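You operate a simulated robot arm through the tools that you are given. There is no shell and no other tool. Be economical: measure what you need, move in short steps, check, and stop when the job is done.

The job below is to be done with a simulated robot arm. You get a single attempt, and the scene is never put back.

## Task
Shut the propagator lid and sliders, mist 4 times, soil heat to 24.
Fine: lid and both vent sliders first, then mist; change no other setting.

It is judged by the outcome, as a careful person would: the job done as asked, and still so three seconds after it is handed in. It fails if anything else is knocked over, pushed out of place, dropped, spilled or broken. A push-on lid holds only when it is set on centred and level and pressed home; a screw cap is set on level and turned clockwise until tight.

## Robot
A 6-joint arm with a two-finger parallel gripper, fixed in place. Base frame: the origin is at the foot of the arm, x ahead of it, y to its left, z up. Lengths are in mm, angles in degrees, forces in N, time in s.
With the tool pointing down near the work surface it reaches from about 240 to 640 mm from the base axis. Its first joint turns from -66.0 to 66.0 degrees. Payload 2.7 kg.
The TCP is the grasp point between the finger pads, 23 mm short of the fingertips. In the tool frame z runs along the fingers and y along their closing line. The gripper opens to 94 mm. The fingers are 38 mm wide and 10 mm thick; the gripper's body (54 by 96 mm) begins 39 mm behind the TCP.
Orientation is told as [roll, pitch, yaw] about the base's x, y, z axes, in that order, counted from this pose: with the fingers straight down and closing along the base's y, the tool's x points along the base's -x, its y along +y and its z along -z.

## Interface
- The arm moves only by the tool drive_tool. Its argument "moves" is a list of rows, each a list of 3 entries, a list of its own where there are three numbers: the shift along the base's x, y, z in units of 300 mm (1.0 is 300 mm), then the turn, a rotation vector about the base's x, y, z in units of 120 degrees (1.0 is 120 degrees), then the closure, from 0 (fully open) to 1 (shut). In form: [[[tx, ty, tz], [ax, ay, az], claw], ...]. A call has 1 to 12 rows; each row is the pose to reach, as a shift and turn from the pose commanded when the call began. A call with a number of a shift or a turn outside -1 to 1 is refused whole. Rows are played at 5 a second. More than 50 mm and 8.6 degrees between two rows, or a gripper value outside its range, and nothing of the call is played. Where a pose cannot be reached the arm comes as near as it can. A force on the tool above 60 N (or 10 N above the force at the start of the call, whichever is more), or a blocked arm, ends the call early, and 0.2 s more pass. Each finger travels about 45 mm/s and halts on what it meets, pressing with about 33 N; the grip force reading is that of the motor and also rises with nothing between the fingers. The clock runs only during rows and for 0.2 s after the last one: add rows that repeat a pose to give the fingers time. It gives the time, the measured TCP pose, the force on the tool (base axes), the opening and the grip force at its end, in the units of the frame above (readings bear some noise).
- Cameras (640 x 400 px; columns grow to the right, rows downward): "scene" is fixed at [84.3, -436.4, 1419]; the picture's right is [0.71, -0.71, 0.00], its down [-0.31, -0.31, -0.90] and it looks along [0.64, 0.64, -0.43] (base axes); focal length 214 px, centre (320, 200). "wrist" rides on the gripper at [86, 16, -74] in the tool frame; the picture's right is [-0.18, 0.98, 0.00], its down [-0.58, -0.11, -0.81] and it looks along [-0.79, -0.15, 0.59] (tool axes); focal length 243 px, centre (320, 200). There is no depth. A picture from a camera that has moved, and an enlarged one, comes with that camera's place and axes in the base frame and with its lens.
- grab_frame(camera): a new picture of that camera. The clock stands still meanwhile.
- zoom(camera, box): a new picture of the part [left, top, right, bottom] of that camera's present view, enlarged. The clock stands still meanwhile.
- sign_off(): hands the job in; it is judged then, once.

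Go step by step. Nothing tells you positions but the pictures and the camera data: compare them with the known pose of the tool, close in by small moves and look again before you grip or let go. The budget is 120 turns and 64 pictures, counting those below and the enlarged ones. Unless the task says otherwise, let go and move clear before handing in, and close with one line.

The tools are called after ">>>" by a JSON object that holds its "api" and its "payload". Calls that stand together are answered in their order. drive_tool: Moves the arm, as the interface text tells. Its arguments: {"type":"object","properties":{"moves":{"type":"array","items":{"type":"array"}}},"required":["moves"]} The other tools are called the same way: grab_frame (camera) takes a picture; zoom (camera, box) takes an enlarged picture of a part of a camera's view; sign_off () hands the job in.

At the start:

```text
clock: 0.0
tool_pos: [290.1, -43.0, 1359.1]
ee_rot: [-0.1, 0.0, 0.0]
contact_force: [0.5, 0.2, 0.3]
grip_width: 94.1
grasp_force: 0.0
```

scene: 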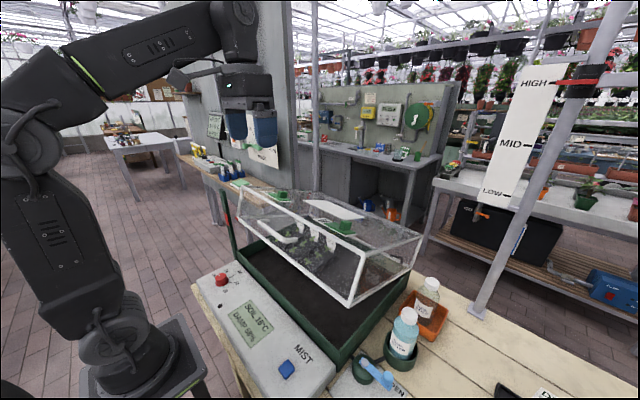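
wrist: 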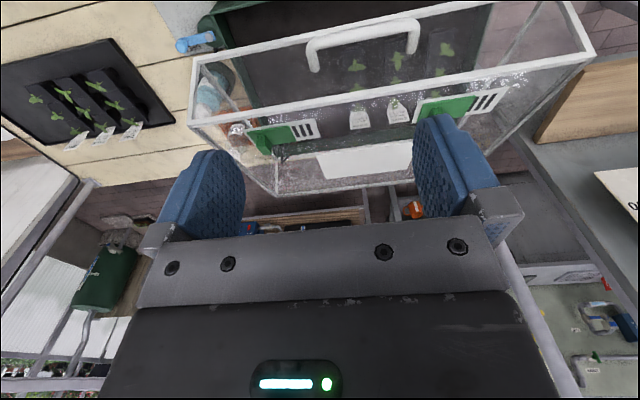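

I see a propagator with a raised clear lid (two green vents on top), a control box with a red knob, a display "SOIL 18°C" and a blue MIST button. I'll look closer before moving.

>>> {"api": "zoom", "payload": {"camera": "scene", "box": [220, 170, 440, 310]}}

>>> {"api": "zoom", "payload": {"camera": "scene", "box": [180, 250, 420, 400]}}

>>> {"api": "zoom", "payload": {"camera": "wrist", "box": [160, 0, 640, 240]}}

>>> {"api": "zoom", "payload": {"camera": "scene", "box": [440, 50, 640, 230]}}

```text
2.86 times, centred on (330, 240) of scene
camera zoom: at [84.3, -436.4, 1419.0], right [0.71, -0.71, 0.0], down [-0.31, -0.31, -0.9], along [0.64, 0.64, -0.43], focal length 613 px, centre (291, 86)
```

zoom: 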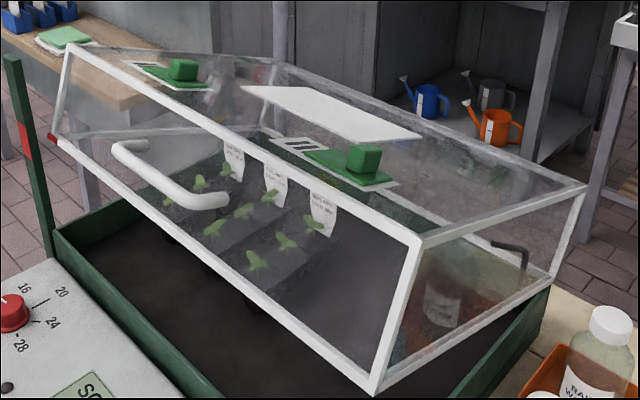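

```text
2.67 times, centred on (300, 325) of scene
camera zoom: at [84.3, -436.4, 1419.0], right [0.71, -0.71, 0.0], down [-0.31, -0.31, -0.9], along [0.64, 0.64, -0.43], focal length 572 px, centre (373, -133)
```

zoom: 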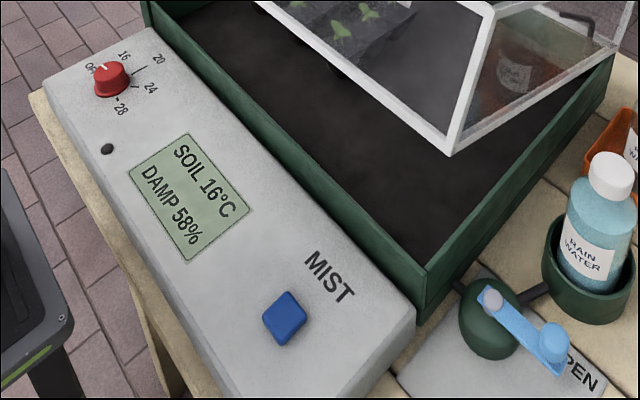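

```text
1.33 times, centred on (400, 120) of wrist
camera zoom: at [202.8, -26.9, 1433.4], right [0.18, 0.98, 0.0], down [0.58, -0.11, 0.81], along [0.79, -0.15, -0.59], focal length 324 px, centre (213, 307)
```

zoom: 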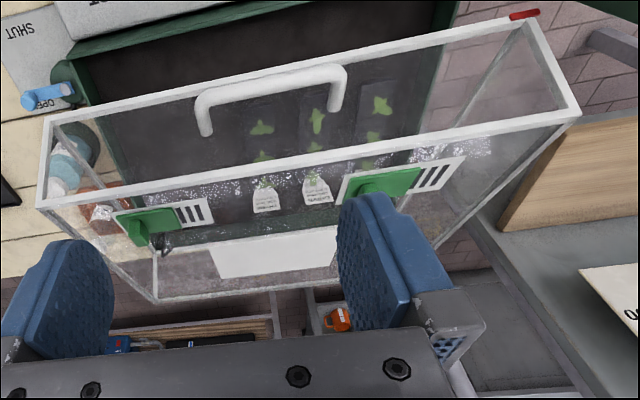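

```text
2.22 times, centred on (540, 140) of scene
camera zoom: at [84.3, -436.4, 1419.0], right [0.71, -0.71, 0.0], down [-0.31, -0.31, -0.9], along [0.64, 0.64, -0.43], focal length 477 px, centre (-169, 333)
```

zoom: 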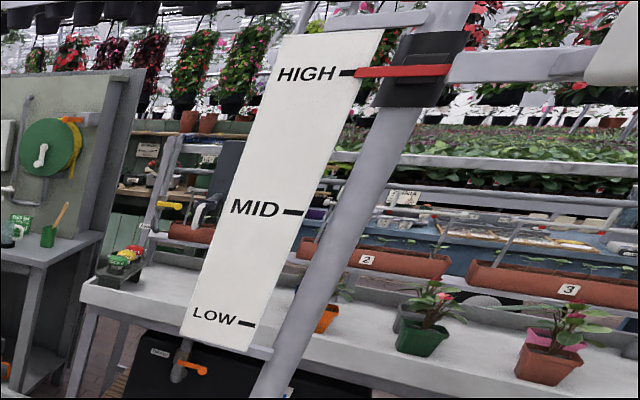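

The front edge of the lid is lifted about 130 mm, and the hinge is at the far side. Both vents have slots exposed on the +y side. I'll close the fingers and move above the lid's top front rail, near its middle.

>>> {"api": "drive_tool", "payload": {"moves": [[[0.06, 0.03, -0.1], [0, 0, 0], 0.3], [[0.13, 0.06, -0.2], [0, 0, 0], 0.6], [[0.2, 0.09, -0.3], [0, 0, 0], 1], [[0.26, 0.12, -0.4], [0, 0, 0], 1], [[0.33, 0.143, -0.47], [0, 0, 0], 1], [[0.37, 0.143, -0.55], [0, 0, 0], 1], [[0.37, 0.143, -0.55], [0, 0, 0], 1]]}}

>>> {"api": "grab_frame", "payload": {"camera": "wrist"}}

>>> {"api": "grab_frame", "payload": {"camera": "scene"}}

```text
clock: 1.6
tool_pos: [399.1, 1.5, 1192.6]
ee_rot: [0.0, 0.1, 0.1]
contact_force: [0.1, 0.0, -0.1]
grip_width: 0.1
grasp_force: 32.8
```

```text
57 pictures are left
camera wrist: at [313.4, 17.7, 1267.0], right [0.18, 0.98, 0.0], down [0.58, -0.11, 0.81], along [0.79, -0.15, -0.59], focal length 243 px, centre (320, 200)
```

wrist: 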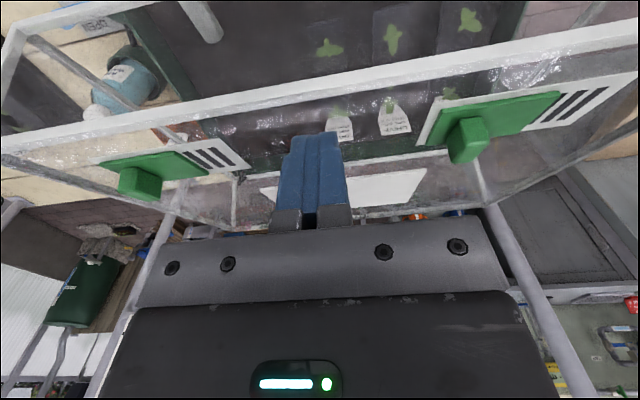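

```text
56 pictures are left
```

scene: 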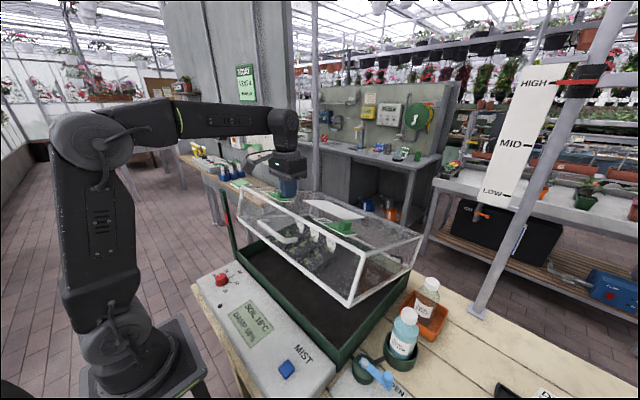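

The lid's top front rail is at about x≈402, z≈1112 mid-span. I'll come down onto it gently and follow the hinge arc (down and towards the base).

>>> {"api": "drive_tool", "payload": {"moves": [[[0, 0, -0.1], [0, 0, 0], 1], [[0, 0, -0.15], [0, 0, 0], 1], [[0, 0, -0.18], [0, 0, 0], 1], [[-0.01, 0, -0.2], [0, 0, 0], 1], [[-0.025, 0, -0.22], [0, 0, 0], 1], [[-0.035, 0, -0.24], [0, 0, 0], 1], [[-0.047, 0, -0.26], [0, 0, 0], 1]]}}

>>> {"api": "grab_frame", "payload": {"camera": "scene"}}

>>> {"api": "grab_frame", "payload": {"camera": "wrist"}}

```text
clock: 3.2
tool_pos: [387.3, 0.5, 1116.1]
ee_rot: [0.0, -0.1, 0.0]
contact_force: [0.2, 0.4, 0.0]
grip_width: 0.0
grasp_force: 32.9
```

```text
55 pictures are left
```

scene: 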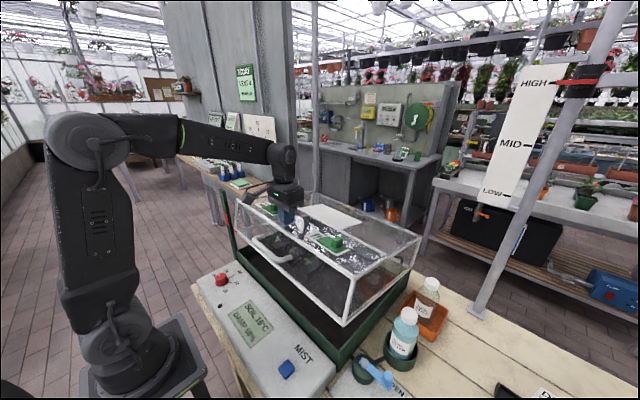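

```text
54 pictures are left
camera wrist: at [300.3, 16.9, 1189.9], right [0.18, 0.98, 0.0], down [0.58, -0.11, 0.81], along [0.79, -0.15, -0.59], focal length 243 px, centre (320, 200)
```

wrist: 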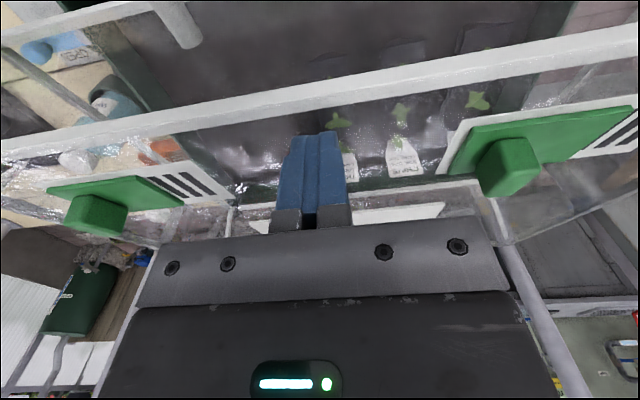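

The lid is following under the fingers with almost no force. I'll continue along the arc.

>>> {"api": "drive_tool", "payload": {"moves": [[[-0.02, 0, -0.035], [0, 0, 0], 1], [[-0.04, 0, -0.07], [0, 0, 0], 1], [[-0.058, 0, -0.105], [0, 0, 0], 1], [[-0.075, 0, -0.14], [0, 0, 0], 1], [[-0.09, 0, -0.175], [0, 0, 0], 1], [[-0.103, 0, -0.21], [0, 0, 0], 1]]}}

>>> {"api": "grab_frame", "payload": {"camera": "scene"}}

>>> {"api": "grab_frame", "payload": {"camera": "wrist"}}

```text
clock: 4.6
tool_pos: [357.0, -1.6, 1050.6]
ee_rot: [0.0, 0.0, 0.0]
contact_force: [-0.7, -0.3, -0.7]
grip_width: 0.2
grasp_force: 32.9
```

```text
53 pictures are left
```

scene: 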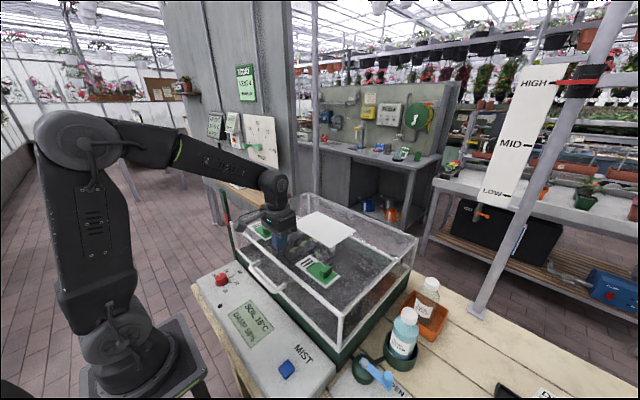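

```text
52 pictures are left
camera wrist: at [269.3, 15.3, 1126.4], right [0.18, 0.98, 0.0], down [0.58, -0.11, 0.81], along [0.79, -0.15, -0.59], focal length 243 px, centre (320, 200)
```

wrist: 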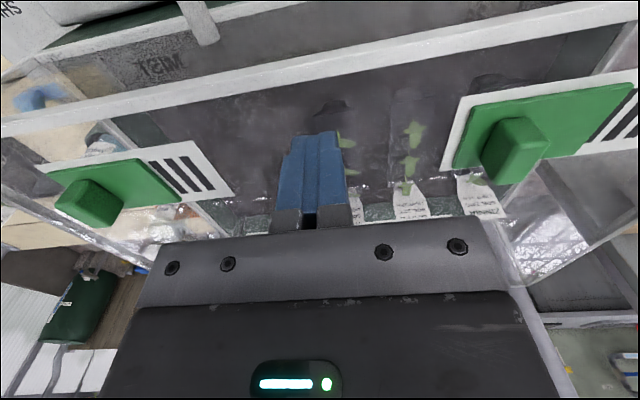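

Nearly shut. I'll keep pressing until the force shows the lid has seated.

>>> {"api": "drive_tool", "payload": {"moves": [[[-0.01, 0, -0.03], [0, 0, 0], 1], [[-0.02, 0, -0.06], [0, 0, 0], 1], [[-0.028, 0, -0.09], [0, 0, 0], 1], [[-0.035, 0, -0.11], [0, 0, 0], 1], [[-0.04, 0, -0.13], [0, 0, 0], 1]]}}

>>> {"api": "grab_frame", "payload": {"camera": "scene"}}

```text
clock: 5.3
tool_pos: [352.6, -1.3, 1037.4]
ee_rot: [-0.2, -0.9, 0.0]
contact_force: [-2.3, 0.3, 7.8]
grip_width: 0.0
grasp_force: 32.9
stopped in row 3: the force on the tool passed its limit (the readings are from after the stop); the commanded pose is now the measured one
```

```text
51 pictures are left
```

scene: 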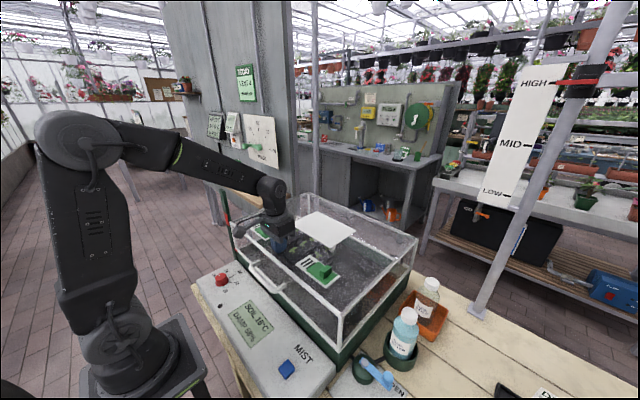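

The force limit tripped with the fingertips at z≈1014, so the lid is probably seated. I'll check the seam.

>>> {"api": "zoom", "payload": {"camera": "scene", "box": [210, 180, 430, 360]}}

```text
2.22 times, centred on (320, 270) of scene
camera zoom: at [84.1, -436.4, 1419.0], right [0.71, -0.71, 0.0], down [-0.31, -0.31, -0.9], along [0.64, 0.64, -0.43], focal length 477 px, centre (320, 44)
```

zoom: 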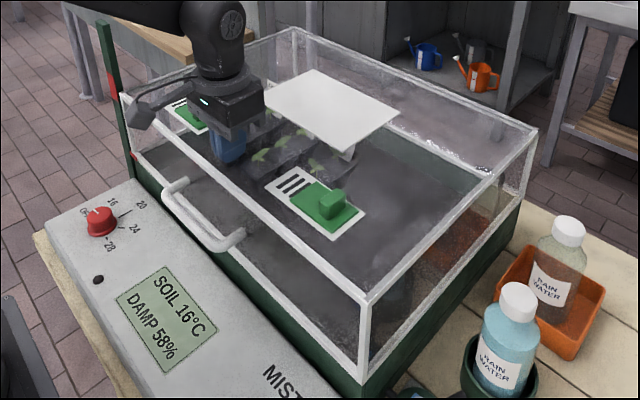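

It looks shut. I'll lift and reposition to view the right vent.

>>> {"api": "drive_tool", "payload": {"moves": [[[0, 0, 0.1], [0, 0, 0], 1], [[0, -0.1, 0.2], [0, 0, 0], 1], [[-0.03, -0.25, 0.25], [0, 0, 0], 1], [[-0.06, -0.4, 0.25], [0, 0, 0], 1], [[-0.06, -0.5, 0.25], [0, 0, 0], 1], [[-0.06, -0.5, 0.25], [0, 0, 0], 1]]}}

>>> {"api": "grab_frame", "payload": {"camera": "wrist"}}

>>> {"api": "zoom", "payload": {"camera": "scene", "box": [210, 180, 430, 360]}}

```text
clock: 6.7
tool_pos: [333.3, -153.2, 1116.4]
ee_rot: [0.0, -0.8, 0.1]
contact_force: [0.7, 0.1, 0.0]
grip_width: 0.0
grasp_force: 33.0
```

```text
49 pictures are left
camera wrist: at [244.9, -136.1, 1190.2], right [0.18, 0.98, 0.0], down [0.57, -0.11, 0.81], along [0.8, -0.15, -0.58], focal length 243 px, centre (320, 200)
```

wrist: 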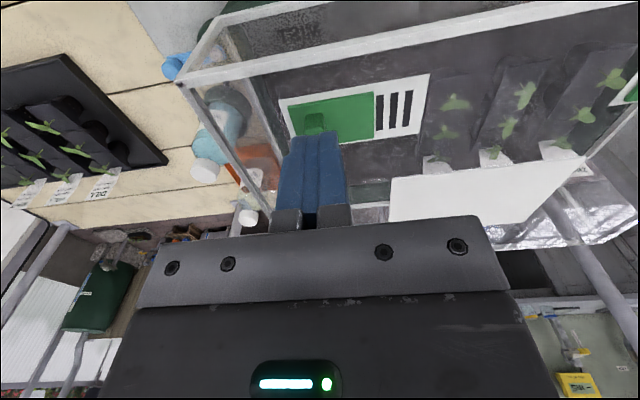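

```text
2.22 times, centred on (320, 270) of scene
camera zoom: at [84.2, -436.4, 1419.0], right [0.71, -0.71, 0.0], down [-0.31, -0.31, -0.9], along [0.64, 0.64, -0.43], focal length 477 px, centre (320, 44)
```

zoom: 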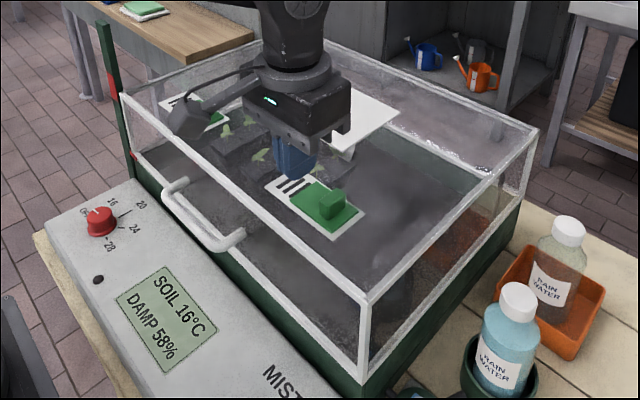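

The lid stays down. The right knob is around (375, −162), with its top near z≈1038. I'll go to its −y side, above the surface.

>>> {"api": "drive_tool", "payload": {"moves": [[[0.05, -0.1, 0], [0, 0, 0], 1], [[0.135, -0.18, 0], [0, 0, 0], 1], [[0.135, -0.18, -0.1], [0, 0, 0], 1], [[0.135, -0.18, -0.15], [0, 0, 0], 1], [[0.135, -0.18, -0.15], [0, 0, 0], 1]]}}

>>> {"api": "grab_frame", "payload": {"camera": "wrist"}}

>>> {"api": "zoom", "payload": {"camera": "scene", "box": [270, 220, 400, 320]}}

```text
clock: 7.9
tool_pos: [373.8, -206.9, 1067.2]
ee_rot: [0.0, -0.9, 0.0]
contact_force: [0.3, -0.4, -0.4]
grip_width: 0.1
grasp_force: 33.0
```

```text
47 pictures are left
camera wrist: at [286.2, -189.6, 1141.1], right [0.18, 0.98, 0.0], down [0.57, -0.11, 0.81], along [0.8, -0.15, -0.58], focal length 243 px, centre (320, 200)
```

wrist: 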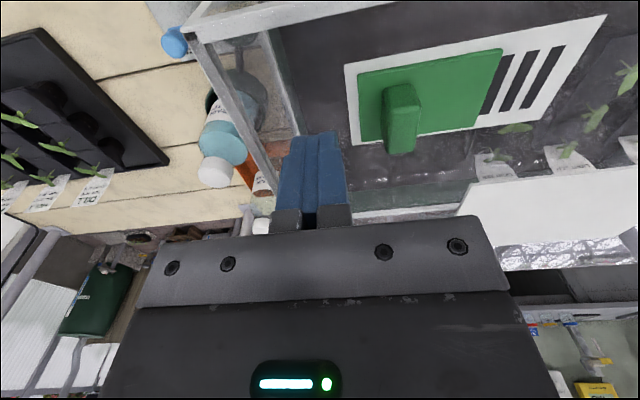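

```text
4.00 times, centred on (335, 270) of scene
camera zoom: at [84.3, -436.4, 1419.0], right [0.71, -0.71, 0.0], down [-0.31, -0.31, -0.9], along [0.64, 0.64, -0.43], focal length 858 px, centre (260, -80)
```

zoom: 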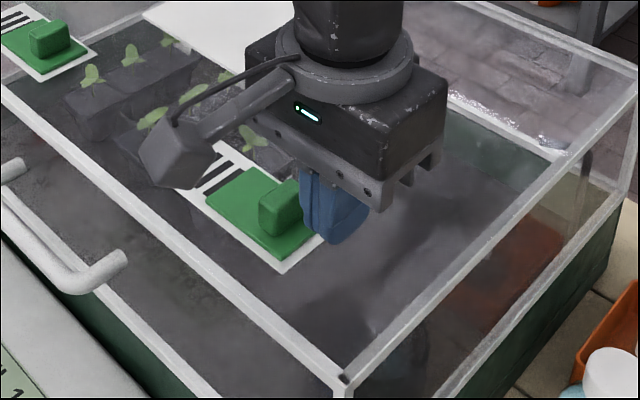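

The knob spans x≈350–396 at y≈−162. I'll lower beside it and push towards +y in small steps.

>>> {"api": "drive_tool", "payload": {"moves": [[[0, 0, -0.04], [0, 0, 0], 1], [[0, 0, -0.08], [0, 0, 0], 1], [[0, 0.05, -0.08], [0, 0, 0], 1], [[0, 0.08, -0.08], [0, 0, 0], 1], [[0, 0.1, -0.08], [0, 0, 0], 1], [[0, 0.12, -0.08], [0, 0, 0], 1], [[0, 0.14, -0.08], [0, 0, 0], 1]]}}

>>> {"api": "grab_frame", "payload": {"camera": "wrist"}}

```text
clock: 9.5
tool_pos: [374.1, -164.0, 1042.5]
ee_rot: [-0.1, -0.8, 0.0]
contact_force: [-2.5, -0.7, 8.9]
grip_width: 0.0
grasp_force: 33.4
```

```text
45 pictures are left
camera wrist: at [285.9, -146.7, 1116.8], right [0.18, 0.98, 0.0], down [0.57, -0.11, 0.81], along [0.8, -0.15, -0.58], focal length 243 px, centre (320, 200)
```

wrist: 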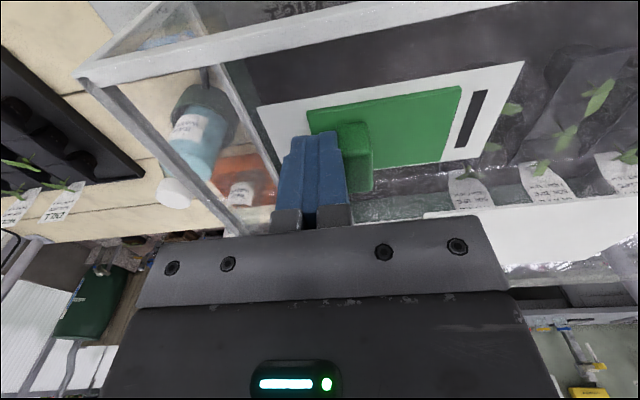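

The slider is moving and one slot is still showing. I'll raise 2 mm and keep pushing.

>>> {"api": "drive_tool", "payload": {"moves": [[[0, 0.015, 0.006], [0, 0, 0], 1], [[0, 0.03, 0.006], [0, 0, 0], 1], [[0, 0.045, 0.006], [0, 0, 0], 1], [[0, 0.055, 0.006], [0, 0, 0], 1]]}}

>>> {"api": "grab_frame", "payload": {"camera": "wrist"}}

```text
clock: 10.5
tool_pos: [375.6, -146.1, 1045.5]
ee_rot: [-0.2, -0.8, 0.0]
contact_force: [-0.7, -2.3, -2.2]
grip_width: 0.0
grasp_force: 32.9
```

```text
44 pictures are left
camera wrist: at [286.6, -129.7, 1118.7], right [0.18, 0.98, 0.0], down [0.57, -0.11, 0.81], along [0.8, -0.15, -0.58], focal length 243 px, centre (320, 200)
```

wrist: 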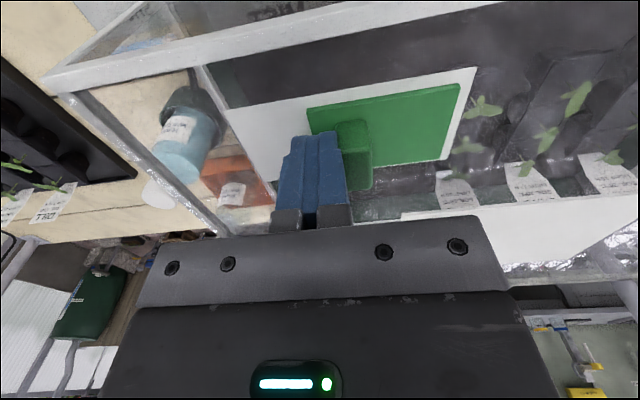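

All slots are covered. I'll nudge a little more to reach the end stop, then check.

>>> {"api": "drive_tool", "payload": {"moves": [[[0, 0.007, 0], [0, 0, 0], 1], [[0, 0.014, 0], [0, 0, 0], 1], [[0, 0.014, 0], [0, 0, 0], 1]]}}

>>> {"api": "zoom", "payload": {"camera": "wrist", "box": [200, 40, 520, 240]}}

```text
clock: 11.3
tool_pos: [375.3, -144.5, 1046.0]
ee_rot: [-0.4, -0.9, -0.1]
contact_force: [6.9, -34.4, -4.8]
grip_width: 0.2
grasp_force: 33.1
```

```text
2.00 times, centred on (360, 140) of wrist
camera zoom: at [286.7, -128.9, 1119.4], right [0.18, 0.98, 0.0], down [0.57, -0.1, 0.82], along [0.8, -0.15, -0.58], focal length 485 px, centre (240, 320)
```

zoom: 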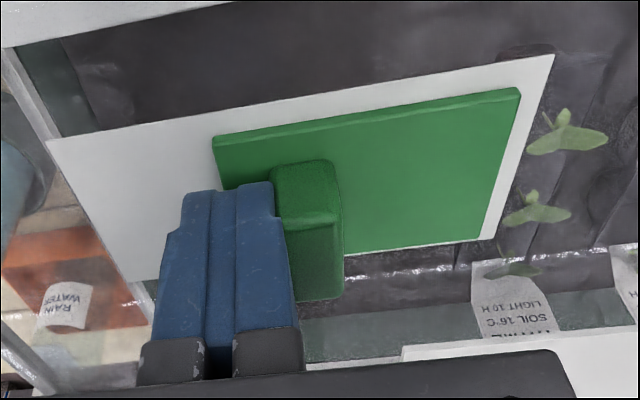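

The stop is reached and the right vent is closed. Now the left vent: the knob should be near y≈+101, so I'll approach at y≈55.

>>> {"api": "drive_tool", "payload": {"moves": [[[0, -0.03, 0], [0, 0, 0], 1], [[0, -0.03, 0.15], [0, 0, 0], 1], [[0, 0.1, 0.2], [0, 0, 0], 1], [[0, 0.25, 0.2], [0, 0, 0], 1], [[0, 0.4, 0.2], [0, 0, 0], 1], [[0, 0.55, 0.2], [0, 0, 0], 1], [[0, 0.65, 0.15], [0, 0, 0], 1], [[0, 0.65, 0.07], [0, 0, 0], 1], [[0, 0.65, 0.07], [0, 0, 0], 1]]}}

>>> {"api": "grab_frame", "payload": {"camera": "wrist"}}

```text
clock: 13.3
tool_pos: [375.1, 53.6, 1064.5]
ee_rot: [-0.1, -0.6, 0.1]
contact_force: [0.2, -0.5, 0.4]
grip_width: 0.0
grasp_force: 32.9
```

```text
42 pictures are left
camera wrist: at [286.2, 70.7, 1138.9], right [0.18, 0.98, 0.0], down [0.57, -0.11, 0.81], along [0.8, -0.15, -0.58], focal length 243 px, centre (320, 200)
```

wrist: 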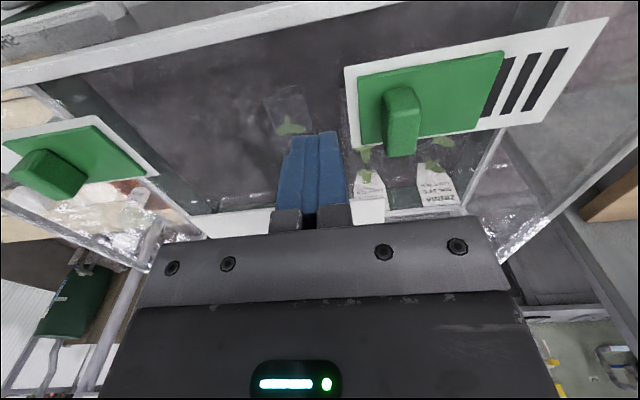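

Same relative view as before. I'll lower and push in the same way.

>>> {"api": "drive_tool", "payload": {"moves": [[[0, 0, -0.035], [0, 0, 0], 1], [[0, 0, -0.065], [0, 0, 0], 1], [[0, 0.05, -0.065], [0, 0, 0], 1], [[0, 0.08, -0.065], [0, 0, 0], 1], [[0, 0.1, -0.065], [0, 0, 0], 1], [[0, 0.12, -0.065], [0, 0, 0], 1], [[0, 0.14, -0.065], [0, 0, 0], 1], [[0, 0.16, -0.065], [0, 0, 0], 1], [[0, 0.18, -0.065], [0, 0, 0], 1], [[0, 0.195, -0.065], [0, 0, 0], 1]]}}

>>> {"api": "zoom", "payload": {"camera": "wrist", "box": [200, 40, 520, 240]}}

```text
clock: 15.5
tool_pos: [373.5, 110.7, 1045.5]
ee_rot: [0.0, -0.8, -0.1]
contact_force: [1.0, -0.5, 0.0]
grip_width: 0.1
grasp_force: 33.0
```

```text
2.00 times, centred on (360, 140) of wrist
camera zoom: at [285.7, 127.6, 1119.8], right [0.18, 0.98, 0.0], down [0.57, -0.11, 0.81], along [0.8, -0.15, -0.58], focal length 485 px, centre (240, 320)
```

zoom: 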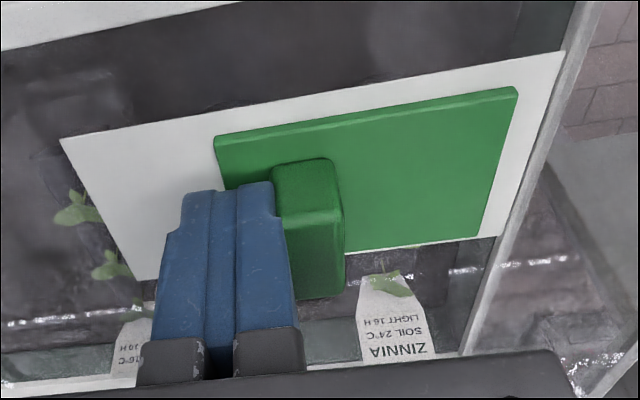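

>>> {"api": "drive_tool", "payload": {"moves": [[[0, 0.009, 0], [0, 0, 0], 1], [[0, 0.018, 0], [0, 0, 0], 1], [[0, 0.026, 0], [0, 0, 0], 1], [[0, 0.026, 0], [0, 0, 0], 1]]}}

>>> {"api": "zoom", "payload": {"camera": "wrist", "box": [200, 40, 520, 240]}}

```text
clock: 16.5
tool_pos: [375.6, 114.9, 1044.2]
ee_rot: [-0.6, -0.5, -0.1]
contact_force: [-9.7, -43.3, 4.1]
grip_width: 0.1
grasp_force: 33.2
```

```text
2.00 times, centred on (360, 140) of wrist
camera zoom: at [286.5, 131.5, 1119.4], right [0.19, 0.98, -0.01], down [0.57, -0.1, 0.81], along [0.8, -0.15, -0.58], focal length 485 px, centre (240, 320)
```

zoom: 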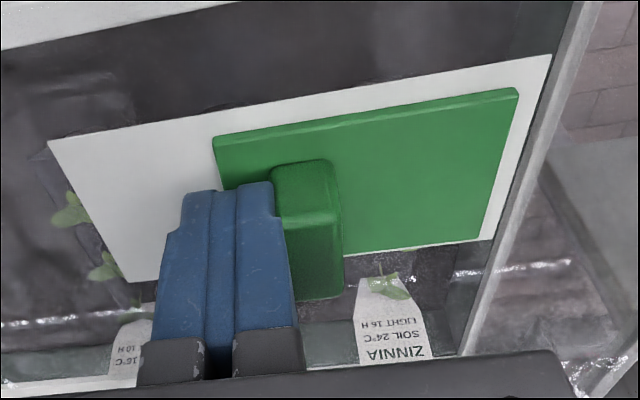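

Both vents are closed. I'll back off, lift clear, and go over to the MIST button, which is at about (222, −190).

>>> {"api": "drive_tool", "payload": {"moves": [[[0, -0.04, 0], [0, 0, 0], 1], [[0, -0.04, 0.15], [0, 0, 0], 1], [[-0.1, -0.12, 0.2], [0, 0, 0], 1], [[-0.2, -0.24, 0.2], [0, 0, 0], 1], [[-0.3, -0.35, 0.2], [0, 0, 0], 1], [[-0.4, -0.46, 0.2], [0, 0, 0], 1], [[-0.415, -0.6, 0.15], [0, 0, 0], 1], [[-0.415, -0.74, 0.1], [0, 0, 0], 1], [[-0.415, -0.86, 0.05], [0, 0, 0], 1], [[-0.415, -0.95, 0], [0, 0, 0], 1], [[-0.415, -0.95, 0], [0, 0, 0], 1]]}}

>>> {"api": "grab_frame", "payload": {"camera": "wrist"}}

>>> {"api": "grab_frame", "payload": {"camera": "scene"}}

```text
clock: 18.9
tool_pos: [254.0, -167.9, 1047.5]
ee_rot: [-0.1, -0.8, 0.0]
contact_force: [-0.2, -0.1, 0.1]
grip_width: 0.1
grasp_force: 32.4
```

```text
39 pictures are left
camera wrist: at [164.7, -151.7, 1120.2], right [0.18, 0.98, 0.0], down [0.57, -0.11, 0.81], along [0.8, -0.15, -0.58], focal length 243 px, centre (320, 200)
```

wrist: 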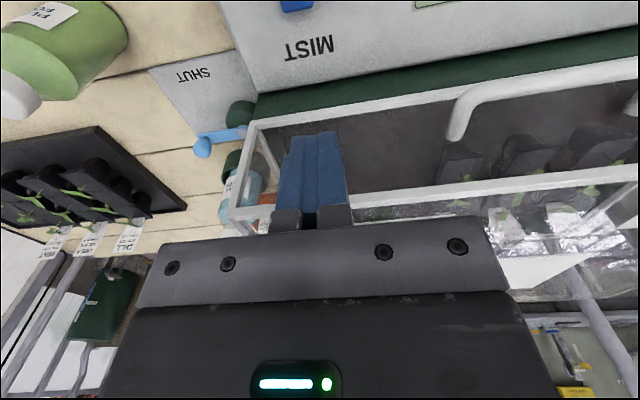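

```text
38 pictures are left
```

scene: 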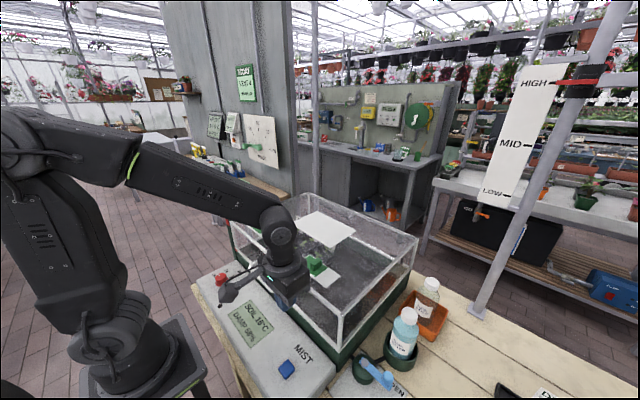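

The button is at about (227, −184, 852). I'll move above it and check from the scene camera.

>>> {"api": "drive_tool", "payload": {"moves": [[[-0.05, -0.03, -0.12], [0, 0, 0], 1], [[-0.08, -0.059, -0.25], [0, 0, 0], 1], [[-0.08, -0.059, -0.38], [0, 0, 0], 1], [[-0.08, -0.059, -0.489], [0, 0, 0], 1], [[-0.08, -0.059, -0.489], [0, 0, 0], 1]]}}

>>> {"api": "zoom", "payload": {"camera": "scene", "box": [200, 260, 400, 400]}}

>>> {"api": "grab_frame", "payload": {"camera": "wrist"}}

>>> {"api": "zoom", "payload": {"camera": "scene", "box": [190, 50, 290, 170]}}

```text
clock: 20.1
tool_pos: [227.7, -182.3, 897.9]
ee_rot: [-0.1, -0.8, 0.1]
contact_force: [0.0, -0.5, 0.3]
grip_width: 0.1
grasp_force: 33.1
```

```text
2.86 times, centred on (300, 330) of scene
camera zoom: at [84.3, -436.4, 1419.0], right [0.71, -0.71, 0.0], down [-0.31, -0.31, -0.9], along [0.64, 0.64, -0.43], focal length 613 px, centre (377, -171)
```

zoom: 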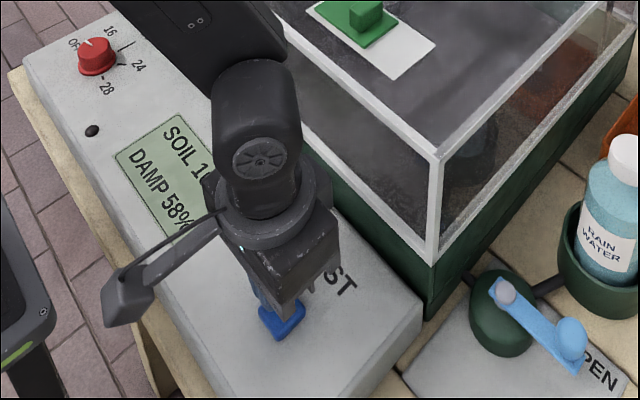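

```text
36 pictures are left
camera wrist: at [138.6, -165.9, 972.1], right [0.18, 0.98, 0.0], down [0.57, -0.11, 0.81], along [0.8, -0.15, -0.58], focal length 243 px, centre (320, 200)
```

wrist: 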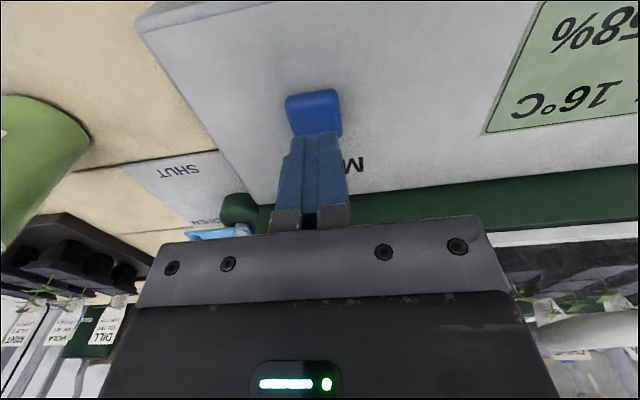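

```text
3.33 times, centred on (240, 110) of scene
camera zoom: at [84.3, -436.4, 1419.0], right [0.71, -0.71, 0.0], down [-0.31, -0.31, -0.9], along [0.64, 0.64, -0.43], focal length 715 px, centre (587, 500)
```

zoom: 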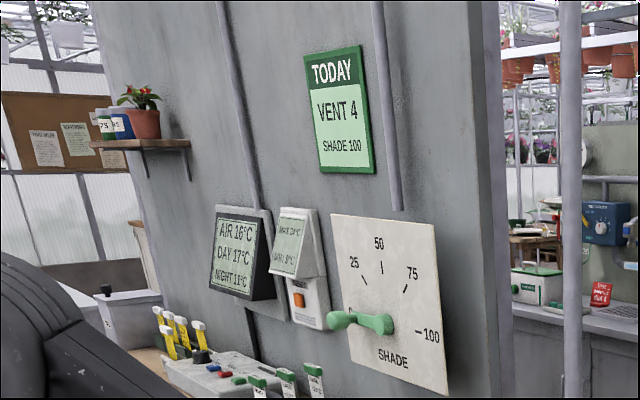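

The fingertips are over the button. I'll descend in small steps to find the contact.

>>> {"api": "drive_tool", "payload": {"moves": [[[-0.007, 0, -0.05], [0, 0, 0], 1], [[-0.007, 0, -0.07], [0, 0, 0], 1], [[-0.007, 0, -0.08], [0, 0, 0], 1], [[-0.007, 0, -0.08], [0, 0, 0], 1]]}}

>>> {"api": "zoom", "payload": {"camera": "wrist", "box": [240, 20, 640, 220]}}

```text
clock: 21.1
tool_pos: [225.3, -183.4, 877.0]
ee_rot: [-0.1, -0.9, 0.0]
contact_force: [1.5, -0.9, 3.0]
grip_width: 0.1
grasp_force: 33.1
```

```text
1.60 times, centred on (440, 120) of wrist
camera zoom: at [136.7, -166.6, 949.5], right [0.18, 0.98, 0.0], down [0.57, -0.11, 0.81], along [0.8, -0.15, -0.58], focal length 388 px, centre (128, 328)
```

zoom: 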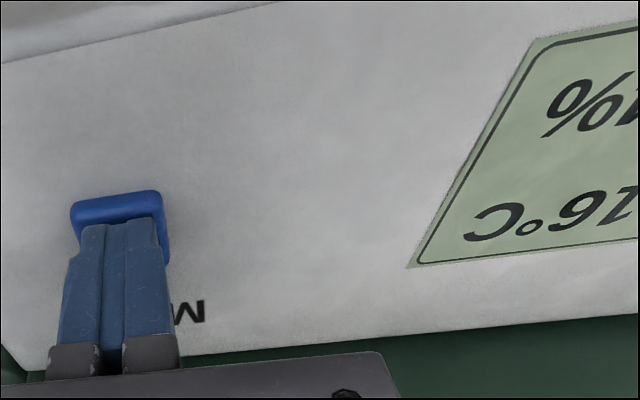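

Light contact (3 N), and the display may have changed already. I'll check it.

>>> {"api": "zoom", "payload": {"camera": "scene", "box": [210, 280, 310, 380]}}

>>> {"api": "grab_frame", "payload": {"camera": "wrist"}}

```text
4.00 times, centred on (260, 330) of scene
camera zoom: at [84.3, -436.4, 1419.0], right [0.71, -0.71, 0.0], down [-0.31, -0.31, -0.9], along [0.64, 0.64, -0.43], focal length 858 px, centre (560, -320)
```

zoom: 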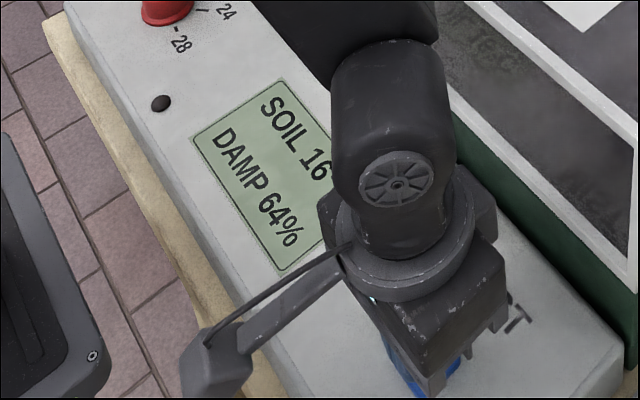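

```text
32 pictures are left
camera wrist: at [136.7, -166.6, 949.5], right [0.18, 0.98, 0.0], down [0.57, -0.11, 0.81], along [0.8, -0.15, -0.58], focal length 243 px, centre (320, 200)
```

wrist: 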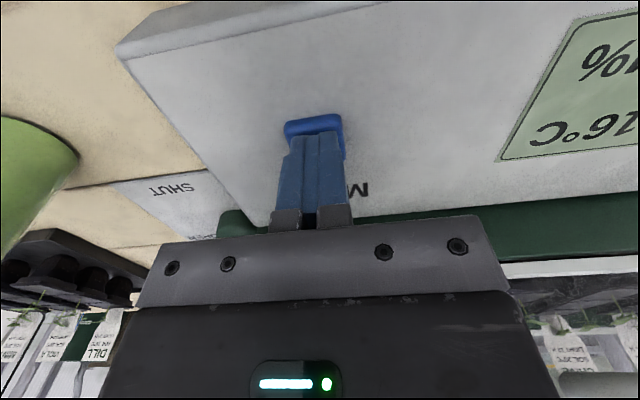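

DAMP went from 58 to 64, so one press has probably registered. I'll lift off fully, wait, and re-read.

>>> {"api": "drive_tool", "payload": {"moves": [[[0, 0, 0.05], [0, 0, 0], 1], [[0, 0, 0.08], [0, 0, 0], 1], [[0, 0, 0.08], [0, 0, 0], 1], [[0, 0, 0.08], [0, 0, 0], 1], [[0, 0, 0.08], [0, 0, 0], 1]]}}

>>> {"api": "zoom", "payload": {"camera": "scene", "box": [210, 280, 310, 380]}}

```text
clock: 22.3
tool_pos: [225.2, -183.0, 902.2]
ee_rot: [-0.1, -0.8, 0.1]
contact_force: [-0.2, 0.5, 1.1]
grip_width: 0.0
grasp_force: 32.6
```

```text
4.00 times, centred on (260, 330) of scene
camera zoom: at [84.3, -436.4, 1419.0], right [0.71, -0.71, 0.0], down [-0.31, -0.31, -0.9], along [0.64, 0.64, -0.43], focal length 858 px, centre (560, -320)
```

zoom: 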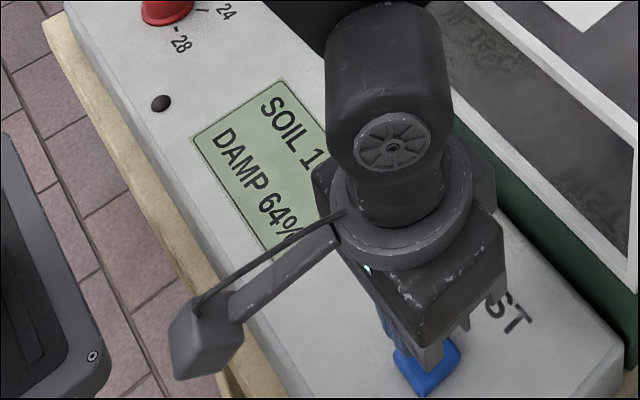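

Steady at 64, so about +6 per press. Second press with the same stroke.

>>> {"api": "drive_tool", "payload": {"moves": [[[0, 0, -0.03], [0, 0, 0], 1], [[0, 0, -0.06], [0, 0, 0], 1], [[0, 0, -0.08], [0, 0, 0], 1], [[0, 0, -0.08], [0, 0, 0], 1], [[0, 0, -0.03], [0, 0, 0], 1], [[0, 0, 0], [0, 0, 0], 1], [[0, 0, 0], [0, 0, 0], 1], [[0, 0, 0], [0, 0, 0], 1]]}}

>>> {"api": "zoom", "payload": {"camera": "scene", "box": [210, 280, 310, 380]}}

```text
clock: 24.1
tool_pos: [223.8, -184.2, 900.2]
ee_rot: [0.0, -0.7, 0.0]
contact_force: [-0.5, -0.6, 0.5]
grip_width: 0.1
grasp_force: 33.0
```

```text
4.00 times, centred on (260, 330) of scene
camera zoom: at [84.3, -436.4, 1419.0], right [0.71, -0.71, 0.0], down [-0.31, -0.31, -0.9], along [0.64, 0.64, -0.43], focal length 858 px, centre (560, -320)
```

zoom: 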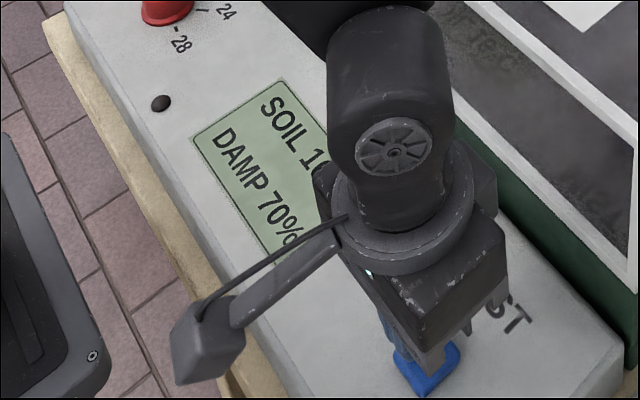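

70: two presses counted. Third press.

>>> {"api": "drive_tool", "payload": {"moves": [[[0, 0, -0.03], [0, 0, 0], 1], [[0, 0, -0.06], [0, 0, 0], 1], [[0, 0, -0.08], [0, 0, 0], 1], [[0, 0, -0.08], [0, 0, 0], 1], [[0, 0, -0.03], [0, 0, 0], 1], [[0, 0, 0], [0, 0, 0], 1], [[0, 0, 0], [0, 0, 0], 1], [[0, 0, 0], [0, 0, 0], 1]]}}

>>> {"api": "zoom", "payload": {"camera": "scene", "box": [210, 280, 310, 380]}}

```text
clock: 25.9
tool_pos: [225.6, -184.9, 900.1]
ee_rot: [-0.1, -0.8, 0.0]
contact_force: [-0.4, 0.7, 1.0]
grip_width: 0.0
grasp_force: 33.2
```

```text
4.00 times, centred on (260, 330) of scene
camera zoom: at [84.3, -436.4, 1419.0], right [0.71, -0.71, 0.0], down [-0.31, -0.31, -0.9], along [0.64, 0.64, -0.43], focal length 858 px, centre (560, -320)
```

zoom: 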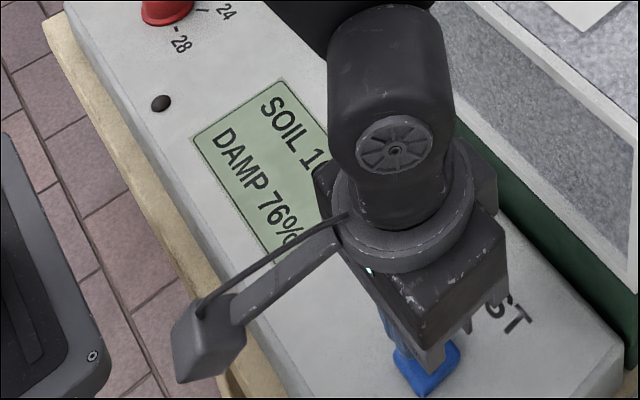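

76, and the lid is fogging: three. Fourth and last press.

>>> {"api": "drive_tool", "payload": {"moves": [[[0, 0, -0.03], [0, 0, 0], 1], [[0, 0, -0.06], [0, 0, 0], 1], [[0, 0, -0.08], [0, 0, 0], 1], [[0, 0, -0.08], [0, 0, 0], 1], [[0, 0, -0.03], [0, 0, 0], 1], [[0, 0, 0], [0, 0, 0], 1], [[0, 0, 0], [0, 0, 0], 1], [[0, 0, 0], [0, 0, 0], 1]]}}

>>> {"api": "zoom", "payload": {"camera": "scene", "box": [210, 280, 310, 380]}}

```text
clock: 27.7
tool_pos: [224.2, -183.1, 899.2]
ee_rot: [-0.1, -0.7, 0.0]
contact_force: [0.2, 0.4, 0.9]
grip_width: 0.2
grasp_force: 33.2
```

```text
4.00 times, centred on (260, 330) of scene
camera zoom: at [84.3, -436.4, 1419.0], right [0.71, -0.71, 0.0], down [-0.31, -0.31, -0.9], along [0.64, 0.64, -0.43], focal length 858 px, centre (560, -320)
```

zoom: 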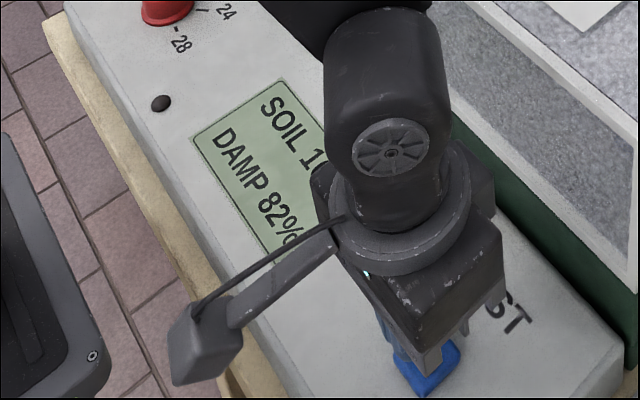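

82 = 58 + 4×6, so four mists are done. I'll lift and go to the red dial.

>>> {"api": "drive_tool", "payload": {"moves": [[[0, 0, 0.15], [0, 0, 0], 1], [[0, 0.1, 0.25], [0, 0, 0], 1], [[0, 0.25, 0.25], [0, 0, 0], 1], [[0, 0.4, 0.25], [0, 0, 0], 1], [[0, 0.55, 0.25], [0, 0, 0], 1], [[0, 0.7, 0.25], [0, 0, 0], 0.8], [[0, 0.85, 0.25], [0, 0, 0], 0.6], [[0, 1.0, 0.25], [0, 0, 0], 0.5], [[0, 1.0, 0.25], [0, 0, 0], 0.5]]}}

>>> {"api": "grab_frame", "payload": {"camera": "wrist"}}

>>> {"api": "zoom", "payload": {"camera": "scene", "box": [190, 255, 270, 315]}}

```text
clock: 29.7
tool_pos: [224.5, 116.7, 978.8]
ee_rot: [0.0, -0.8, -0.1]
contact_force: [-0.6, -0.2, 0.3]
grip_width: 47.2
grasp_force: 0.1
```

```text
27 pictures are left
camera wrist: at [136.6, 133.1, 1052.1], right [0.18, 0.98, 0.0], down [0.57, -0.11, 0.81], along [0.8, -0.15, -0.58], focal length 243 px, centre (320, 200)
```

wrist: 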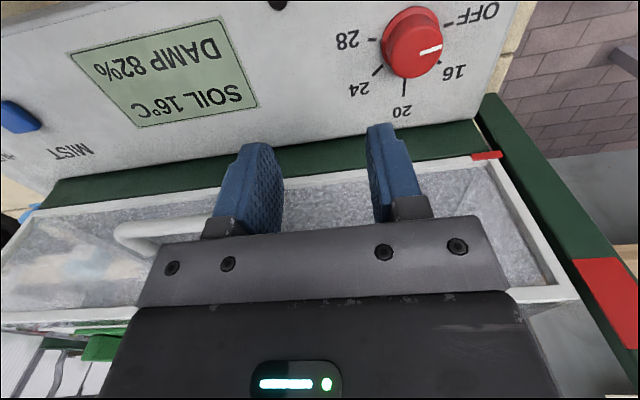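

```text
6.67 times, centred on (230, 285) of scene
camera zoom: at [84.3, -436.4, 1419.0], right [0.71, -0.71, 0.0], down [-0.31, -0.31, -0.9], along [0.64, 0.64, -0.43], focal length 1430 px, centre (920, -367)
```

zoom: 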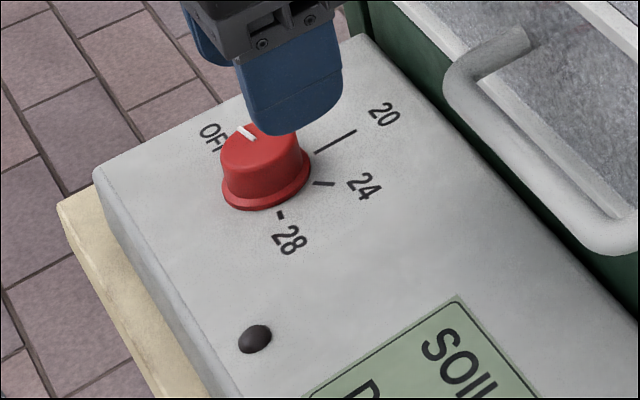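

I need a clear look at the dial pointer and tick angles.

>>> {"api": "zoom", "payload": {"camera": "wrist", "box": [320, 0, 520, 125]}}

```text
3.20 times, centred on (420, 62) of wrist
camera zoom: at [136.6, 133.1, 1052.1], right [0.18, 0.98, 0.0], down [0.57, -0.11, 0.81], along [0.8, -0.15, -0.58], focal length 776 px, centre (0, 640)
```

zoom: 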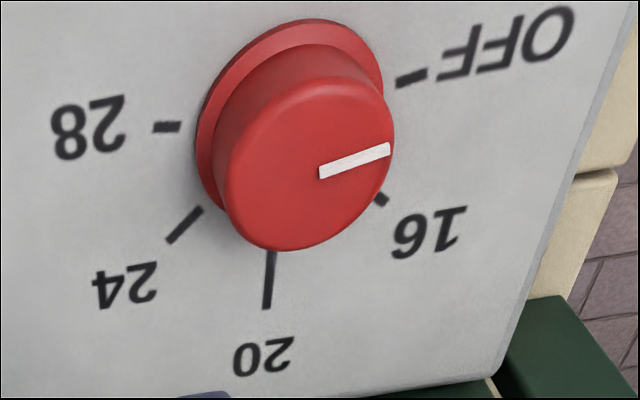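

The pointer is actually at OFF (≈97°), and 24 is at ≈−49°, so the dial needs about 146° clockwise. I'll move above it, pre-rotate the gripper by +73°, and open wide.

>>> {"api": "drive_tool", "payload": {"moves": [[[0, 0.05, 0], [0, 0, 0.068], 0.35], [[0, 0.1, 0], [0, 0, 0.136], 0.3], [[0, 0.15, 0], [0, 0, 0.204], 0.3], [[0, 0.2, 0], [0, 0, 0.272], 0.3], [[0, 0.232, 0], [0, 0, 0.34], 0.3], [[0, 0.232, 0], [0, 0, 0.408], 0.3], [[0, 0.232, 0], [0, 0, 0.476], 0.3], [[0, 0.232, -0.05], [0, 0, 0.544], 0.3], [[0, 0.232, -0.1], [0, 0, 0.608], 0.3], [[0, 0.232, -0.15], [0, 0, 0.608], 0.3], [[0, 0.232, -0.15], [0, 0, 0.608], 0.3]]}}

>>> {"api": "grab_frame", "payload": {"camera": "wrist"}}

>>> {"api": "zoom", "payload": {"camera": "scene", "box": [180, 240, 280, 310]}}

```text
clock: 32.1
tool_pos: [225.5, 184.7, 930.5]
ee_rot: [0.0, -0.8, 73.0]
contact_force: [-0.8, 0.2, -0.3]
grip_width: 65.7
grasp_force: 0.0
```

```text
24 pictures are left
camera wrist: at [183.7, 105.8, 1003.0], right [-0.89, 0.46, 0.0], down [0.27, 0.51, 0.81], along [0.38, 0.72, -0.58], focal length 243 px, centre (320, 200)
```

wrist: 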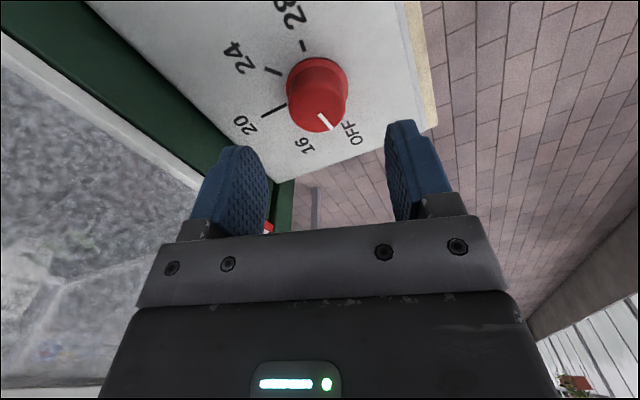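

```text
5.71 times, centred on (230, 275) of scene
camera zoom: at [84.3, -436.4, 1419.0], right [0.71, -0.71, 0.0], down [-0.31, -0.31, -0.9], along [0.64, 0.64, -0.43], focal length 1226 px, centre (834, -229)
```

zoom: 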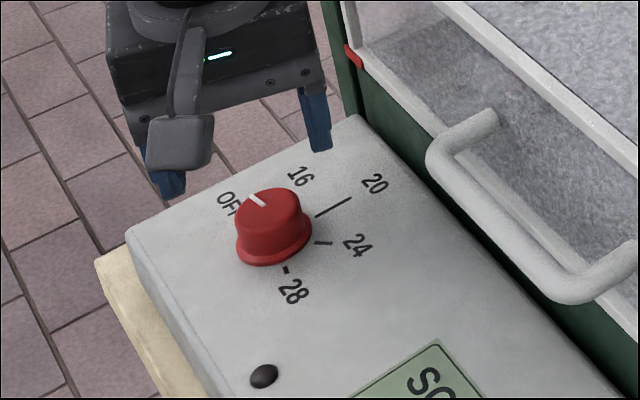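

Centred over the dial. I'll descend and grip it.

>>> {"api": "drive_tool", "payload": {"moves": [[[0, 0, -0.08], [0, 0, 0], 0.3], [[0, 0, -0.14], [0, 0, 0], 0.3], [[0, 0, -0.178], [0, 0, 0], 0.3], [[0, 0, -0.178], [0, 0, 0], 0.45], [[0, 0, -0.178], [0, 0, 0], 0.6], [[0, 0, -0.178], [0, 0, 0], 0.8], [[0, 0, -0.178], [0, 0, 0], 0.8]]}}

>>> {"api": "grab_frame", "payload": {"camera": "wrist"}}

```text
clock: 33.7
tool_pos: [226.7, 186.5, 876.3]
ee_rot: [0.0, -0.9, 72.8]
contact_force: [38.8, -23.0, -12.4]
grip_width: 38.4
grasp_force: 22.0
```

```text
22 pictures are left
camera wrist: at [184.4, 107.3, 948.8], right [-0.89, 0.47, 0.0], down [0.27, 0.51, 0.82], along [0.38, 0.72, -0.58], focal length 243 px, centre (320, 200)
```

wrist: 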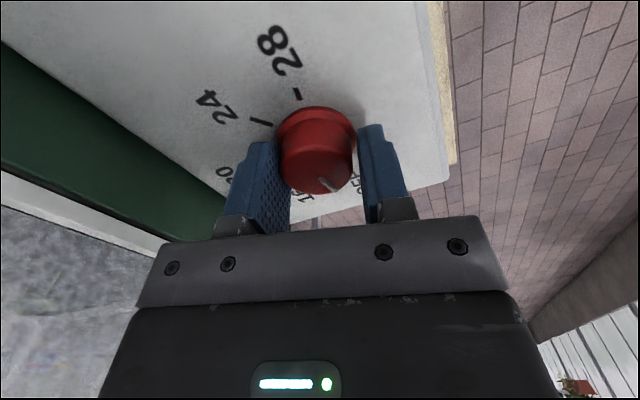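

The grip is one-sided: the +x finger is loaded. I'll reopen slightly, shift the tool about 4 mm along the closing line, and regrip.

>>> {"api": "drive_tool", "payload": {"moves": [[[0, 0, 0], [0, 0, 0], 0.5], [[0.013, -0.004, 0], [0, 0, 0], 0.5], [[0.013, -0.004, 0], [0, 0, 0], 0.5], [[0.013, -0.004, 0], [0, 0, 0], 0.7], [[0.013, -0.004, 0], [0, 0, 0], 0.7], [[0.013, -0.004, 0], [0, 0, 0], 0.7]]}}

```text
clock: 35.1
tool_pos: [227.5, 185.1, 875.8]
ee_rot: [0.0, -0.7, 73.0]
contact_force: [-9.7, 4.2, 2.1]
grip_width: 35.0
grasp_force: 45.3
```

Good grip now (35 mm, both fingers loaded). I'll turn clockwise in stages.

>>> {"api": "drive_tool", "payload": {"moves": [[[0, 0, 0], [0, 0, -0.0625], 0.7], [[0, 0, 0], [0, 0, -0.125], 0.7], [[0, 0, 0], [0, 0, -0.1875], 0.7], [[0, 0, 0], [0, 0, -0.25], 0.7], [[0, 0, 0], [0, 0, -0.3125], 0.7], [[0, 0, 0], [0, 0, -0.375], 0.7], [[0, 0, 0], [0, 0, -0.4375], 0.7], [[0, 0, 0], [0, 0, -0.5], 0.7], [[0, 0, 0], [0, 0, -0.5], 0.7]]}}

>>> {"api": "grab_frame", "payload": {"camera": "wrist"}}

```text
clock: 37.1
tool_pos: [228.2, 186.1, 876.8]
ee_rot: [0.0, -0.8, 12.8]
contact_force: [8.5, 6.6, -33.2]
grip_width: 35.3
grasp_force: 45.1
```

```text
21 pictures are left
camera wrist: at [138.5, 181.7, 950.0], right [-0.04, 1.0, 0.0], down [0.58, 0.02, 0.81], along [0.81, 0.03, -0.58], focal length 243 px, centre (320, 200)
```

wrist: 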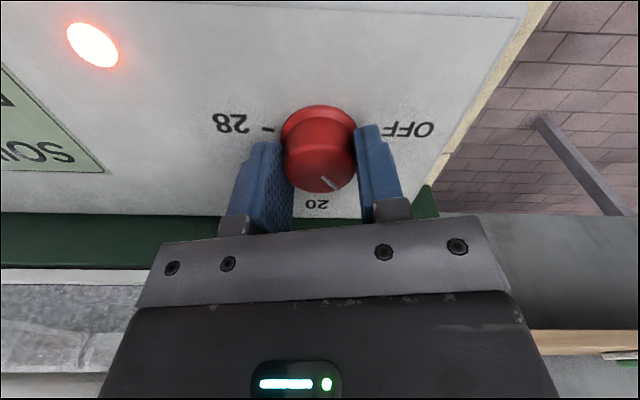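

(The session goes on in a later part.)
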